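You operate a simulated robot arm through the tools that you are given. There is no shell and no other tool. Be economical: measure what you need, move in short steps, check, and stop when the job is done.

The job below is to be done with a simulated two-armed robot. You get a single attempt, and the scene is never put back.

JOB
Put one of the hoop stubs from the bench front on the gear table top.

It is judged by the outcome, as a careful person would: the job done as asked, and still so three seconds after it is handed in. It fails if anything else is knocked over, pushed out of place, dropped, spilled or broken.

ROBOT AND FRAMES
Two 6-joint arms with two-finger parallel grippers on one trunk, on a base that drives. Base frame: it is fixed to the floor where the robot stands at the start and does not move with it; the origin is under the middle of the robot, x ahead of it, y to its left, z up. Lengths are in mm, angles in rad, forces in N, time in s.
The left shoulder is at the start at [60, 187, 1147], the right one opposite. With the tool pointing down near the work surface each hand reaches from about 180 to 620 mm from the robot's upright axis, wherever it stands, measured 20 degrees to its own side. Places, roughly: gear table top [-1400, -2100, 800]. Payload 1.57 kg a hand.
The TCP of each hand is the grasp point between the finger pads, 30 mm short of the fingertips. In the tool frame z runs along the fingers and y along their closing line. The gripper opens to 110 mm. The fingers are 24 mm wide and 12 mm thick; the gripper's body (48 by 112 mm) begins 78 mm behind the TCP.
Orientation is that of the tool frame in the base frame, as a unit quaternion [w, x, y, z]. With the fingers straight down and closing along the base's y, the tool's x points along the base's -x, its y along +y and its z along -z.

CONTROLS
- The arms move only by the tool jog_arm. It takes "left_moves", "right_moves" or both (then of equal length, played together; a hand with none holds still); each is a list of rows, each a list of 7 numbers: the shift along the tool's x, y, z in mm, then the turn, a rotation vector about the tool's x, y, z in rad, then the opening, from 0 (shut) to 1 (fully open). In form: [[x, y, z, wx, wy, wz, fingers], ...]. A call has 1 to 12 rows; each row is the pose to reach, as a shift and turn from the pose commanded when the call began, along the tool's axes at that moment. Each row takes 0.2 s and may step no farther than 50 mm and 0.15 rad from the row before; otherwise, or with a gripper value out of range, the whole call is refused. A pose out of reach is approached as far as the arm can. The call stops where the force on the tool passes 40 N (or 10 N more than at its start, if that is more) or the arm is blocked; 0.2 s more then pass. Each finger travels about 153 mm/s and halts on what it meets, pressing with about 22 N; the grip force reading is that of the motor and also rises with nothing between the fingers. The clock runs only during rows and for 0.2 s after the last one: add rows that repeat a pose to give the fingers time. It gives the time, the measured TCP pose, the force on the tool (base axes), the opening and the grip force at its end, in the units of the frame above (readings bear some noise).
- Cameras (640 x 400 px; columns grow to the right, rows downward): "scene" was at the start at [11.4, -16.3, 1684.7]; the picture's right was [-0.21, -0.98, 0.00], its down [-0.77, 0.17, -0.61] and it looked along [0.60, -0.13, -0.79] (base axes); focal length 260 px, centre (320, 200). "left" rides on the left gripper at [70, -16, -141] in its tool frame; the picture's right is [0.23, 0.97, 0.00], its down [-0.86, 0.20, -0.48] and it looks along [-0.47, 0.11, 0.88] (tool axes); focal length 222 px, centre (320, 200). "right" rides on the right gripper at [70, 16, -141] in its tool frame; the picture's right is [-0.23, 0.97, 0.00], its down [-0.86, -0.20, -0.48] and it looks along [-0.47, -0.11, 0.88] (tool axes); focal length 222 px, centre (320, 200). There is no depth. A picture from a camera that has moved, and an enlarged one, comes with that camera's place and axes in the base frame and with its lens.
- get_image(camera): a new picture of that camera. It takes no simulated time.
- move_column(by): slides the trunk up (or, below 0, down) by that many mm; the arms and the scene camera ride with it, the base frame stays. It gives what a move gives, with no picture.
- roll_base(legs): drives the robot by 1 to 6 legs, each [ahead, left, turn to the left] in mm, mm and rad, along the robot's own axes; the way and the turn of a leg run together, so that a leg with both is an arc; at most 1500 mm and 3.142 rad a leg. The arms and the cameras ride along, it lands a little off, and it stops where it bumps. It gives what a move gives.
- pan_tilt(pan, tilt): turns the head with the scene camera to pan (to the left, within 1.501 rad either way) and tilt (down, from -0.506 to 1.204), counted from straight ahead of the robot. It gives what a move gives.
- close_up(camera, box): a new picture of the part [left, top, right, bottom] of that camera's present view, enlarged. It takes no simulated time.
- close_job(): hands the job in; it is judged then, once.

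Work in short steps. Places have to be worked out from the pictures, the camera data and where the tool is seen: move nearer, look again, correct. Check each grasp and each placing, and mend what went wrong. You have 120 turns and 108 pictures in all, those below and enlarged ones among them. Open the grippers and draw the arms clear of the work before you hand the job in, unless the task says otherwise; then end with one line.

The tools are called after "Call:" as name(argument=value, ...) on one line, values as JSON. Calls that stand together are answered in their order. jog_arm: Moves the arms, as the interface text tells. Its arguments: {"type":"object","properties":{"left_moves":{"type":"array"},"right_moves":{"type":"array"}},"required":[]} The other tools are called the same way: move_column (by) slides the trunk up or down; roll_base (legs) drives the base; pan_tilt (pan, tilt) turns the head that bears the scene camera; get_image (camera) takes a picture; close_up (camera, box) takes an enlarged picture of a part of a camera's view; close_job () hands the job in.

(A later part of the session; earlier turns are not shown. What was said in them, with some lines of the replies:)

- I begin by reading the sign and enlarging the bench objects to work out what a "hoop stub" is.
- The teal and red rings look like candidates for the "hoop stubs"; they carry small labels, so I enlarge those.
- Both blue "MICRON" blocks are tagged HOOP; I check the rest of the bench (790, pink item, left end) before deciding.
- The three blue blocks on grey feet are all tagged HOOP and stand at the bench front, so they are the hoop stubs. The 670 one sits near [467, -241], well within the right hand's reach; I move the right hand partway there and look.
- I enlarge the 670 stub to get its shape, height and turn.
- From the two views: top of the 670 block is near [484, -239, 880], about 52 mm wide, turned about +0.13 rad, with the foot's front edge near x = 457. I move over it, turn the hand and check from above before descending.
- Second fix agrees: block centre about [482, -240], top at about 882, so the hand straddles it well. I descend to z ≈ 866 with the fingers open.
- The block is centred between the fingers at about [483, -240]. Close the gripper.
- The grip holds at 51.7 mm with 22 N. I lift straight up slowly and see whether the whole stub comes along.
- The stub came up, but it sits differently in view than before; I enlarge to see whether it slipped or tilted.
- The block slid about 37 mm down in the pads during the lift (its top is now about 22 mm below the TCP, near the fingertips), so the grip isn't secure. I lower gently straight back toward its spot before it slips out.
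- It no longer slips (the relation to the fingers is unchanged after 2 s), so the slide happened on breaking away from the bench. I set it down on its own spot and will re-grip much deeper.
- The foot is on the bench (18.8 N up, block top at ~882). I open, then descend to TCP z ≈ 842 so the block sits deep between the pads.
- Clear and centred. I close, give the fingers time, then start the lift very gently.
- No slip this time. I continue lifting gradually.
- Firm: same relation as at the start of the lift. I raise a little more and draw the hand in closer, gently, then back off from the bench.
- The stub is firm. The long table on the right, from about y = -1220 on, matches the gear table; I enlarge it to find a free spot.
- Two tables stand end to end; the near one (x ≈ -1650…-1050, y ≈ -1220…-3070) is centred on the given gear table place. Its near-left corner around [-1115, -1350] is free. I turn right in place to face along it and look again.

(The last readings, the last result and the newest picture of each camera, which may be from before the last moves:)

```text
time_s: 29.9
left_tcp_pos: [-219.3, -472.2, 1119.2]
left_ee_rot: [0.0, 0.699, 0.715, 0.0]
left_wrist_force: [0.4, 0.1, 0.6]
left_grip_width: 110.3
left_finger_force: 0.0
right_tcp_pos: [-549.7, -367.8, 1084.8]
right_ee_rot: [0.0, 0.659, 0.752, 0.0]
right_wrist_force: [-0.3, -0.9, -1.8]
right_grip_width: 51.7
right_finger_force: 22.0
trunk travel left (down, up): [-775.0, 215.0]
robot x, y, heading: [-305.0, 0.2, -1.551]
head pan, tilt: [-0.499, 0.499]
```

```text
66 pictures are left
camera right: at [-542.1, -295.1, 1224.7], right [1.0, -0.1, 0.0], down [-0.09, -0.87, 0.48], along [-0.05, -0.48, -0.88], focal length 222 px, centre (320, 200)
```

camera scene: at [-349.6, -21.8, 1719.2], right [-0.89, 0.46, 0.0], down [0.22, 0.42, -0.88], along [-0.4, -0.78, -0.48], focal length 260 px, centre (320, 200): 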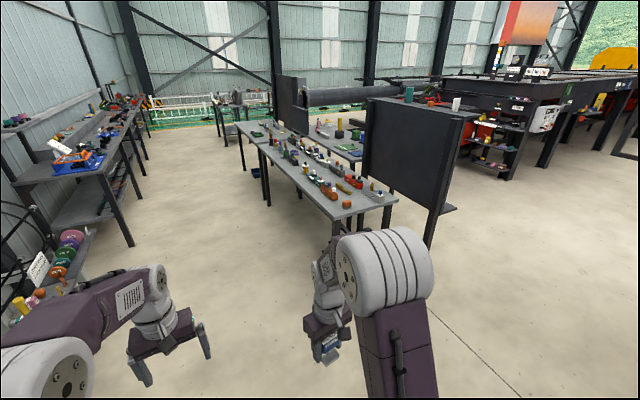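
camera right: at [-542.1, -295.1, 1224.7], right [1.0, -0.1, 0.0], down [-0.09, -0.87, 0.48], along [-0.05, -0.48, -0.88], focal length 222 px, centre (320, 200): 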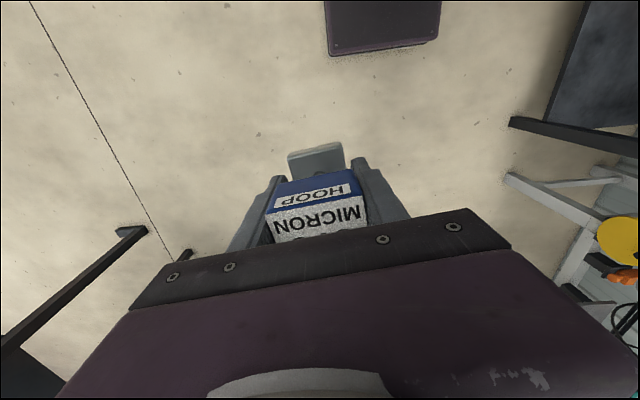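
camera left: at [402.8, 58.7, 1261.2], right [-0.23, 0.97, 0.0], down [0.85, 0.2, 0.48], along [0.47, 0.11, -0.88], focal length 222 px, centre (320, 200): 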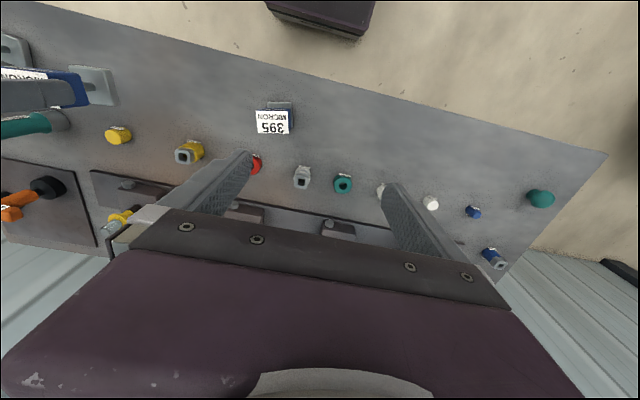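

Path is clear. I slide right about 635 mm, then ahead 660, ending short of the table end (y ≈ -1235).

Call:
roll_base(legs=[[0, -635, -0.02], [640, 0, 0]])

Call:
pan_tilt(pan=-0.3, tilt=0.75)

Call:
get_image(camera="scene")

Call:
get_image(camera="right")

```text
time_s: 36.7
left_tcp_pos: [-869.5, -1125.6, 1119.4]
left_ee_rot: [0.0, 0.706, 0.708, 0.0]
left_wrist_force: [-0.8, 0.8, -0.1]
left_grip_width: 110.0
left_finger_force: 0.1
right_tcp_pos: [-1198.8, -1014.9, 1083.7]
right_ee_rot: [0.0, 0.666, 0.746, 0.0]
right_wrist_force: [-0.4, 0.5, -2.2]
right_grip_width: 51.8
right_finger_force: 22.0
trunk travel left (down, up): [-775.0, 215.0]
robot x, y, heading: [-945.6, -655.9, -1.57]
head pan, tilt: [-0.499, 0.499]
```

```text
time_s: 37.5
left_tcp_pos: [-869.8, -1127.8, 1118.2]
left_ee_rot: [0.0, 0.706, 0.708, 0.0]
left_wrist_force: [-0.5, -0.3, -0.3]
left_grip_width: 110.0
left_finger_force: 0.0
right_tcp_pos: [-1199.4, -1017.1, 1084.2]
right_ee_rot: [0.0, 0.666, 0.746, 0.0]
right_wrist_force: [-0.2, -0.4, -2.1]
right_grip_width: 51.7
right_finger_force: 21.8
trunk travel left (down, up): [-775.0, 215.0]
robot x, y, heading: [-952.0, -654.6, -1.564]
head pan, tilt: [-0.3, 0.75]
```

```text
65 pictures are left
camera scene: at [-974.3, -673.6, 1697.3], right [-0.96, 0.29, 0.0], down [0.2, 0.65, -0.73], along [-0.21, -0.7, -0.68], focal length 260 px, centre (320, 200)
```

scene: 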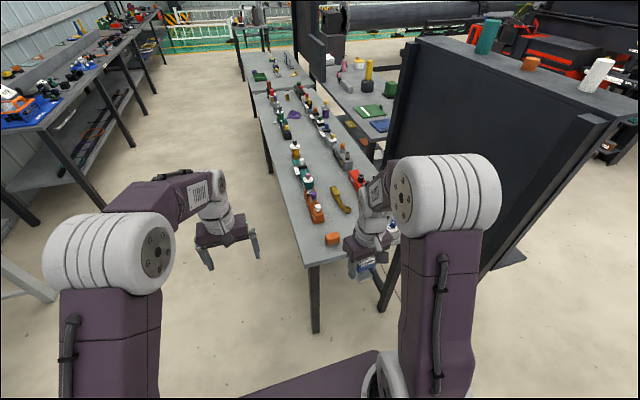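

```text
64 pictures are left
camera right: at [-1190.7, -943.9, 1224.6], right [0.99, -0.12, 0.0], down [-0.1, -0.87, 0.48], along [-0.06, -0.47, -0.88], focal length 222 px, centre (320, 200)
```

right: 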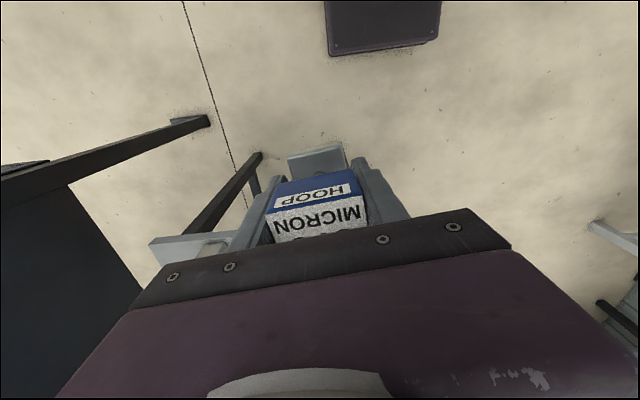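

Table corner refined to about [-1091, -1248]. I enlarge the near end for a careful pick of the free spot.

Call:
close_up(camera="scene", box=[270, 180, 410, 270])

```text
4.44 times, centred on (340, 225) of scene
camera zoom: at [-974.3, -673.6, 1697.3], right [-0.96, 0.29, 0.0], down [0.2, 0.65, -0.73], along [-0.21, -0.7, -0.68], focal length 1156 px, centre (231, 89)
```

zoom: 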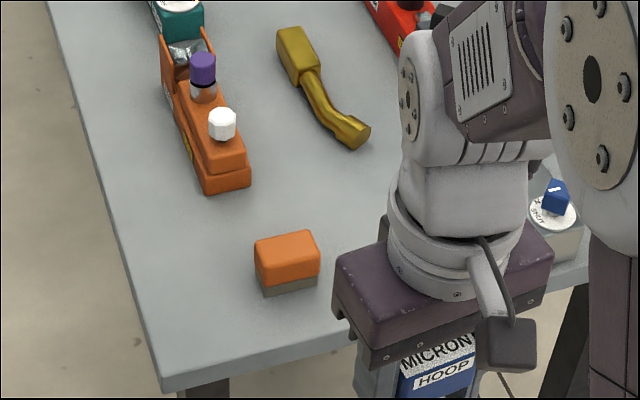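

I choose [-1132, -1300]: roughly 50 mm from the left edge, 60 from the end and 65 from the orange block. I drive 150 mm ahead for reach.

Call:
roll_base(legs=[[150, 0, 0]])

```text
time_s: 38.9
left_tcp_pos: [-869.2, -1271.9, 1119.8]
left_ee_rot: [0.001, 0.705, 0.709, 0.0]
left_wrist_force: [-0.6, -0.4, 0.1]
left_grip_width: 110.2
left_finger_force: 0.1
right_tcp_pos: [-1196.6, -1162.3, 1084.1]
right_ee_rot: [0.001, 0.665, 0.747, 0.001]
right_wrist_force: [1.3, -0.4, -2.1]
right_grip_width: 52.0
right_finger_force: 22.3
trunk travel left (down, up): [-775.0, 215.0]
robot x, y, heading: [-947.0, -797.8, -1.567]
head pan, tilt: [-0.3, 0.75]
```

Hand is at [-1197, -1162]; in tool axes the target is about x -145, y +49. I move there with a moderate descent, then look.

Call:
jog_arm(right_moves=[[-8, 3, 3, 0, 0, 0, 0], [-22, 8, 8, 0, 0, 0, 0], [-38, 13, 16, 0, 0, 0, 0], [-55, 19, 26, 0, 0, 0, 0], [-72, 25, 38, 0, 0, 0, 0], [-89, 31, 50, 0, 0, 0, 0], [-106, 37, 62, 0, 0, 0, 0], [-121, 42, 74, 0, 0, 0, 0], [-132, 46, 86, 0, 0, 0, 0], [-140, 48, 96, 0, 0, 0, 0], [-145, 49, 102, 0, 0, 0, 0], [-145, 49, 104, 0, 0, 0, 0]])

Call:
get_image(camera="right")

Call:
close_up(camera="scene", box=[230, 180, 430, 310])

Call:
get_image(camera="left")

```text
time_s: 41.5
left_tcp_pos: [-870.2, -1273.4, 1118.1]
left_ee_rot: [0.0, 0.705, 0.709, 0.0]
left_wrist_force: [1.0, 0.2, 0.1]
left_grip_width: 110.1
left_finger_force: 0.1
right_tcp_pos: [-1131.4, -1303.6, 978.4]
right_ee_rot: [0.0, 0.665, 0.747, 0.0]
right_wrist_force: [0.2, 0.7, -2.7]
right_grip_width: 51.8
right_finger_force: 22.3
trunk travel left (down, up): [-775.0, 215.0]
robot x, y, heading: [-944.7, -801.4, -1.567]
head pan, tilt: [-0.3, 0.75]
```

```text
62 pictures are left
camera right: at [-1123.8, -1230.4, 1120.3], right [0.99, -0.11, 0.0], down [-0.1, -0.87, 0.48], along [-0.05, -0.47, -0.88], focal length 222 px, centre (320, 200)
```

right: 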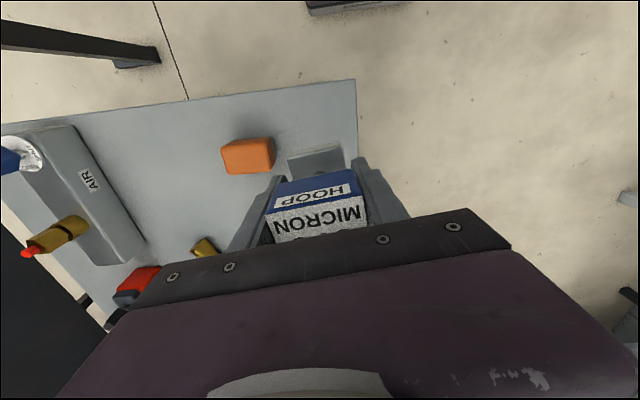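

```text
3.08 times, centred on (330, 245) of scene
camera zoom: at [-973.4, -821.4, 1697.2], right [-0.96, 0.29, 0.0], down [0.2, 0.65, -0.73], along [-0.21, -0.7, -0.68], focal length 800 px, centre (289, 62)
```

zoom: 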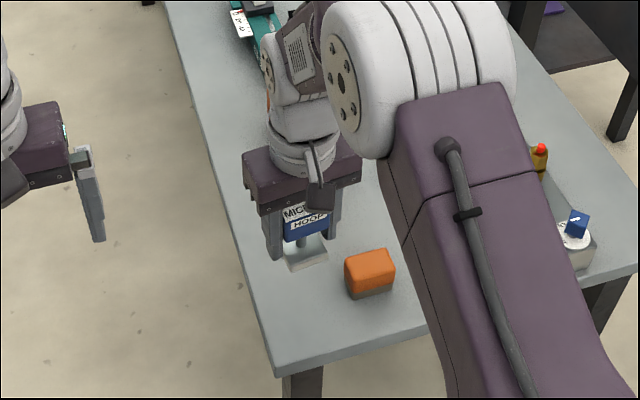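

```text
60 pictures are left
camera left: at [-885.3, -1205.4, 1261.0], right [0.97, 0.23, 0.0], down [0.2, -0.85, 0.48], along [0.11, -0.47, -0.88], focal length 222 px, centre (320, 200)
```

left: 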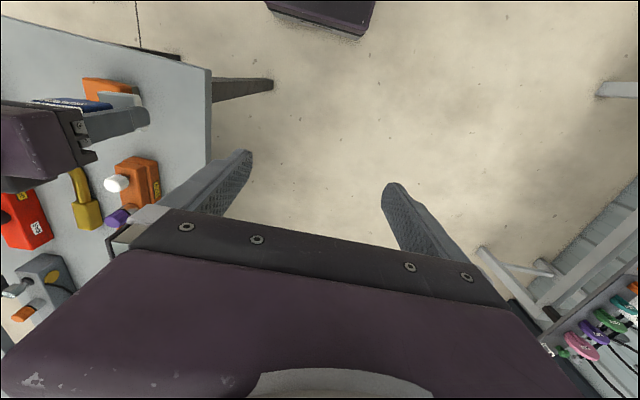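

Corner confirmed at [-1079, -1235] and the orange block's side at x ≈ -1198, so there is room on all sides. I descend straight to just above the surface.

Call:
jog_arm(right_moves=[[0, 0, 4, 0, 0, 0, 0], [0, 0, 12, 0, 0, 0, 0], [0, 0, 24, 0, 0, 0, 0], [0, 0, 38, 0, 0, 0, 0], [0, 0, 52, 0, 0, 0, 0], [0, 0, 66, 0, 0, 0, 0], [0, 0, 80, 0, 0, 0, 0], [0, 0, 94, 0, 0, 0, 0], [0, 0, 106, 0, 0, 0, 0], [0, 0, 116, 0, 0, 0, 0], [0, 0, 122, 0, 0, 0, 0], [0, 0, 126, 0, 0, 0, 0]])

Call:
get_image(camera="right")

Call:
close_up(camera="scene", box=[230, 180, 430, 310])

```text
time_s: 44.1
left_tcp_pos: [-868.2, -1272.5, 1119.6]
left_ee_rot: [0.0, 0.705, 0.709, 0.0]
left_wrist_force: [-0.7, -0.3, -0.4]
left_grip_width: 110.0
left_finger_force: 0.1
right_tcp_pos: [-1131.5, -1301.6, 854.7]
right_ee_rot: [0.0, 0.665, 0.747, -0.001]
right_wrist_force: [-2.2, -0.8, 17.5]
right_grip_width: 51.9
right_finger_force: 21.9
trunk travel left (down, up): [-775.0, 215.0]
robot x, y, heading: [-952.0, -800.8, -1.568]
head pan, tilt: [-0.3, 0.75]
```

```text
59 pictures are left
camera right: at [-1124.0, -1229.1, 995.4], right [0.99, -0.11, 0.0], down [-0.1, -0.87, 0.48], along [-0.06, -0.48, -0.88], focal length 222 px, centre (320, 200)
```

right: 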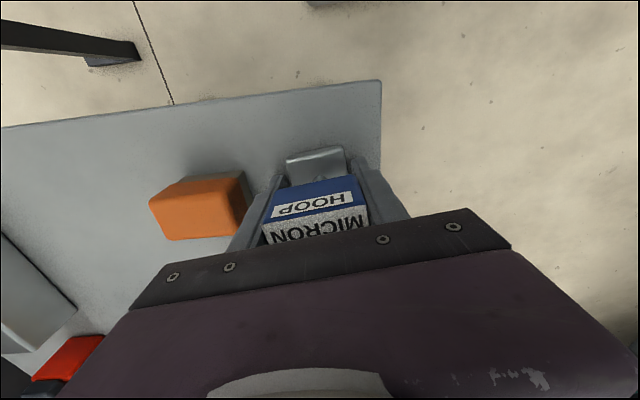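

```text
3.08 times, centred on (330, 245) of scene
camera zoom: at [-972.5, -818.7, 1697.5], right [-0.96, 0.29, 0.0], down [0.2, 0.65, -0.73], along [-0.21, -0.7, -0.68], focal length 800 px, centre (289, 62)
```

zoom: 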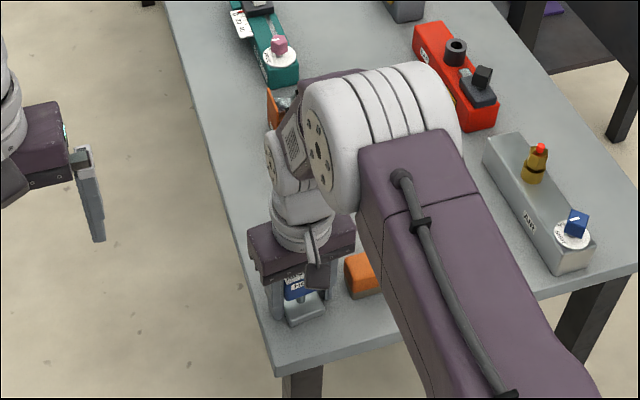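

It met support at z ≈ 855 (17.5 N up), slightly higher than on the bench. I check that it's the foot on the table and nothing else touching.

Call:
close_up(camera="left", box=[0, 60, 220, 240])

Call:
close_up(camera="right", box=[220, 100, 430, 250])

Call:
close_up(camera="scene", box=[290, 230, 370, 300])

```text
2.22 times, centred on (110, 150) of left
camera zoom: at [-884.7, -1203.4, 1261.8], right [0.97, 0.23, 0.0], down [0.2, -0.85, 0.48], along [0.11, -0.47, -0.88], focal length 494 px, centre (787, 311)
```

zoom: 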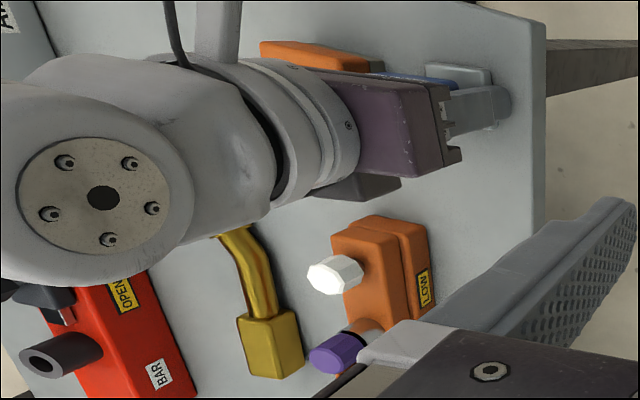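

```text
2.67 times, centred on (325, 175) of right
camera zoom: at [-1124.0, -1229.1, 995.4], right [0.99, -0.11, 0.0], down [-0.1, -0.87, 0.48], along [-0.06, -0.48, -0.88], focal length 592 px, centre (307, 267)
```

zoom: 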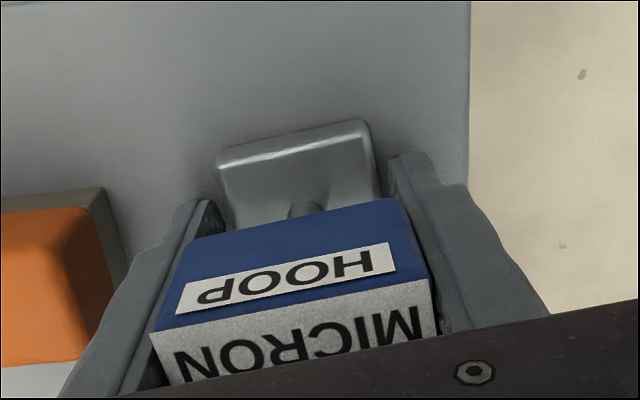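

```text
5.71 times, centred on (330, 265) of scene
camera zoom: at [-972.5, -818.7, 1697.5], right [-0.96, 0.29, 0.0], down [0.2, 0.65, -0.73], along [-0.21, -0.7, -0.68], focal length 1486 px, centre (263, -171)
```

zoom: 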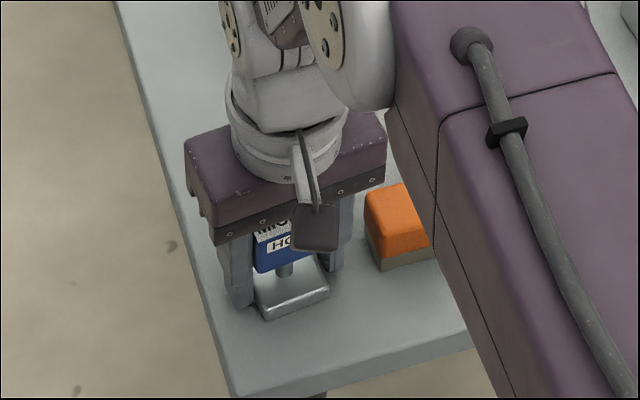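

The foot rests on the table with its contact shadow, nothing else touched. I ease off the press and open the fingers gradually to about 85 mm, clear of the orange block.

Call:
jog_arm(right_moves=[[0, 0, 0, 0, 0, 0, 0.45], [0, 0, 0, 0, 0, 0, 0.5], [0, 0, 0, 0, 0, 0, 0.6], [0, 0, 0, 0, 0, 0, 0.72], [0, 0, 0, 0, 0, 0, 0.75], [0, 0, 0, 0, 0, 0, 0.75]])

Call:
close_up(camera="right", box=[200, 100, 440, 250])

Call:
close_up(camera="scene", box=[290, 230, 370, 300])

```text
time_s: 45.5
left_tcp_pos: [-869.2, -1273.1, 1119.8]
left_ee_rot: [0.0, 0.704, 0.71, 0.0]
left_wrist_force: [-0.7, -0.9, 0.3]
left_grip_width: 110.1
left_finger_force: 0.1
right_tcp_pos: [-1131.8, -1302.4, 853.1]
right_ee_rot: [0.0, 0.665, 0.747, 0.0]
right_wrist_force: [0.5, 0.2, -0.8]
right_grip_width: 82.4
right_finger_force: 0.1
trunk travel left (down, up): [-775.0, 215.0]
robot x, y, heading: [-945.3, -801.4, -1.564]
head pan, tilt: [-0.3, 0.75]
```

```text
2.67 times, centred on (320, 175) of right
camera zoom: at [-1124.3, -1229.9, 994.5], right [0.99, -0.11, 0.0], down [-0.1, -0.87, 0.48], along [-0.05, -0.48, -0.88], focal length 592 px, centre (320, 267)
```

zoom: 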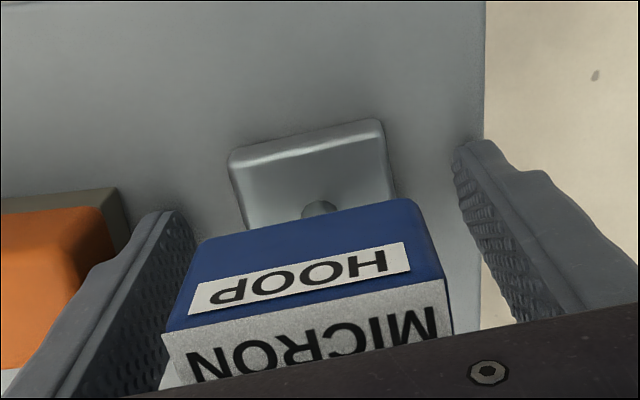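

```text
5.71 times, centred on (330, 265) of scene
camera zoom: at [-973.2, -820.8, 1697.2], right [-0.96, 0.29, 0.0], down [0.2, 0.65, -0.73], along [-0.21, -0.7, -0.68], focal length 1486 px, centre (263, -171)
```

zoom: 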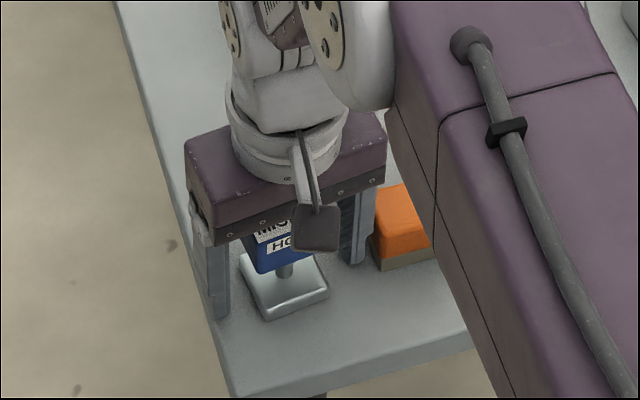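

The stub stands free between the open fingers. I raise the hand straight up, well above it.

Call:
jog_arm(right_moves=[[0, 0, -15, 0, 0, 0, 0.75], [0, 0, -40, 0, 0, 0, 0.75], [0, 0, -80, 0, 0, 0, 0.75], [0, 0, -120, 0, 0, 0, 0.75], [0, 0, -160, 0, 0, 0, 0.9], [0, 0, -200, 0, 0, 0, 1], [30, 0, -220, 0, 0, 0, 1], [70, 0, -230, 0, 0, 0, 1], [110, 0, -230, 0, 0, 0, 1]])

Call:
roll_base(legs=[[-200, 0, 0]])

Call:
get_image(camera="scene")

Call:
close_up(camera="scene", box=[270, 170, 410, 270])

```text
time_s: 47.5
left_tcp_pos: [-869.0, -1272.2, 1120.3]
left_ee_rot: [0.0, 0.705, 0.709, 0.0]
left_wrist_force: [0.3, 0.6, 0.4]
left_grip_width: 110.2
left_finger_force: 0.0
right_tcp_pos: [-1145.4, -1192.0, 1081.5]
right_ee_rot: [0.0, 0.665, 0.747, 0.0]
right_wrist_force: [-1.3, -0.8, -0.4]
right_grip_width: 110.0
right_finger_force: 0.1
trunk travel left (down, up): [-775.0, 215.0]
robot x, y, heading: [-944.5, -802.6, -1.564]
head pan, tilt: [-0.3, 0.75]
```

```text
time_s: 49.1
left_tcp_pos: [-870.6, -1071.7, 1119.1]
left_ee_rot: [0.0, 0.705, 0.709, 0.0]
left_wrist_force: [0.4, 0.3, -0.4]
left_grip_width: 109.8
left_finger_force: 0.1
right_tcp_pos: [-1146.4, -991.0, 1081.2]
right_ee_rot: [-0.001, 0.666, 0.746, 0.001]
right_wrist_force: [-0.7, 0.0, 0.8]
right_grip_width: 110.0
right_finger_force: 0.1
trunk travel left (down, up): [-775.0, 215.0]
robot x, y, heading: [-945.6, -596.7, -1.57]
head pan, tilt: [-0.3, 0.75]
```

```text
52 pictures are left
camera scene: at [-974.2, -619.7, 1697.2], right [-0.96, 0.29, 0.0], down [0.2, 0.65, -0.73], along [-0.21, -0.7, -0.68], focal length 260 px, centre (320, 200)
```

scene: 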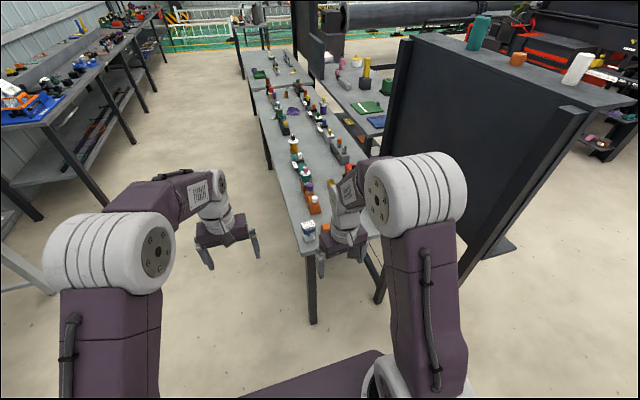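

```text
4.00 times, centred on (340, 220) of scene
camera zoom: at [-974.2, -619.7, 1697.2], right [-0.96, 0.29, 0.0], down [0.2, 0.65, -0.73], along [-0.21, -0.7, -0.68], focal length 1040 px, centre (240, 120)
```

zoom: 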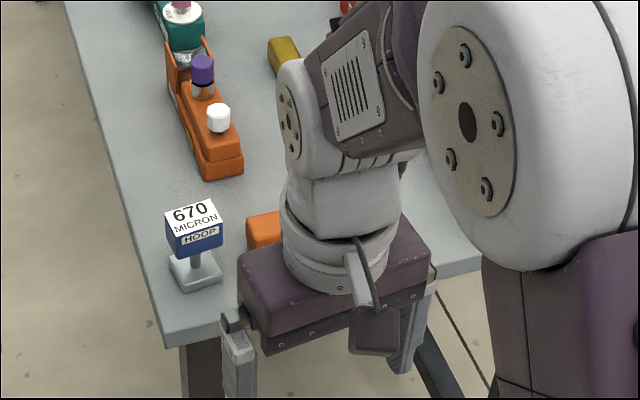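

The 670 hoop stub stands upright on the gear table, its neighbours untouched, the grippers open and the arms clear. I hand the job in.

Call:
close_job()

```text
The job is handed in.
```

I put the 670 hoop stub from the bench front on the gear table top. In the last picture before hand-in it stood upright and free of the gripper, and the objects around it looked undisturbed.
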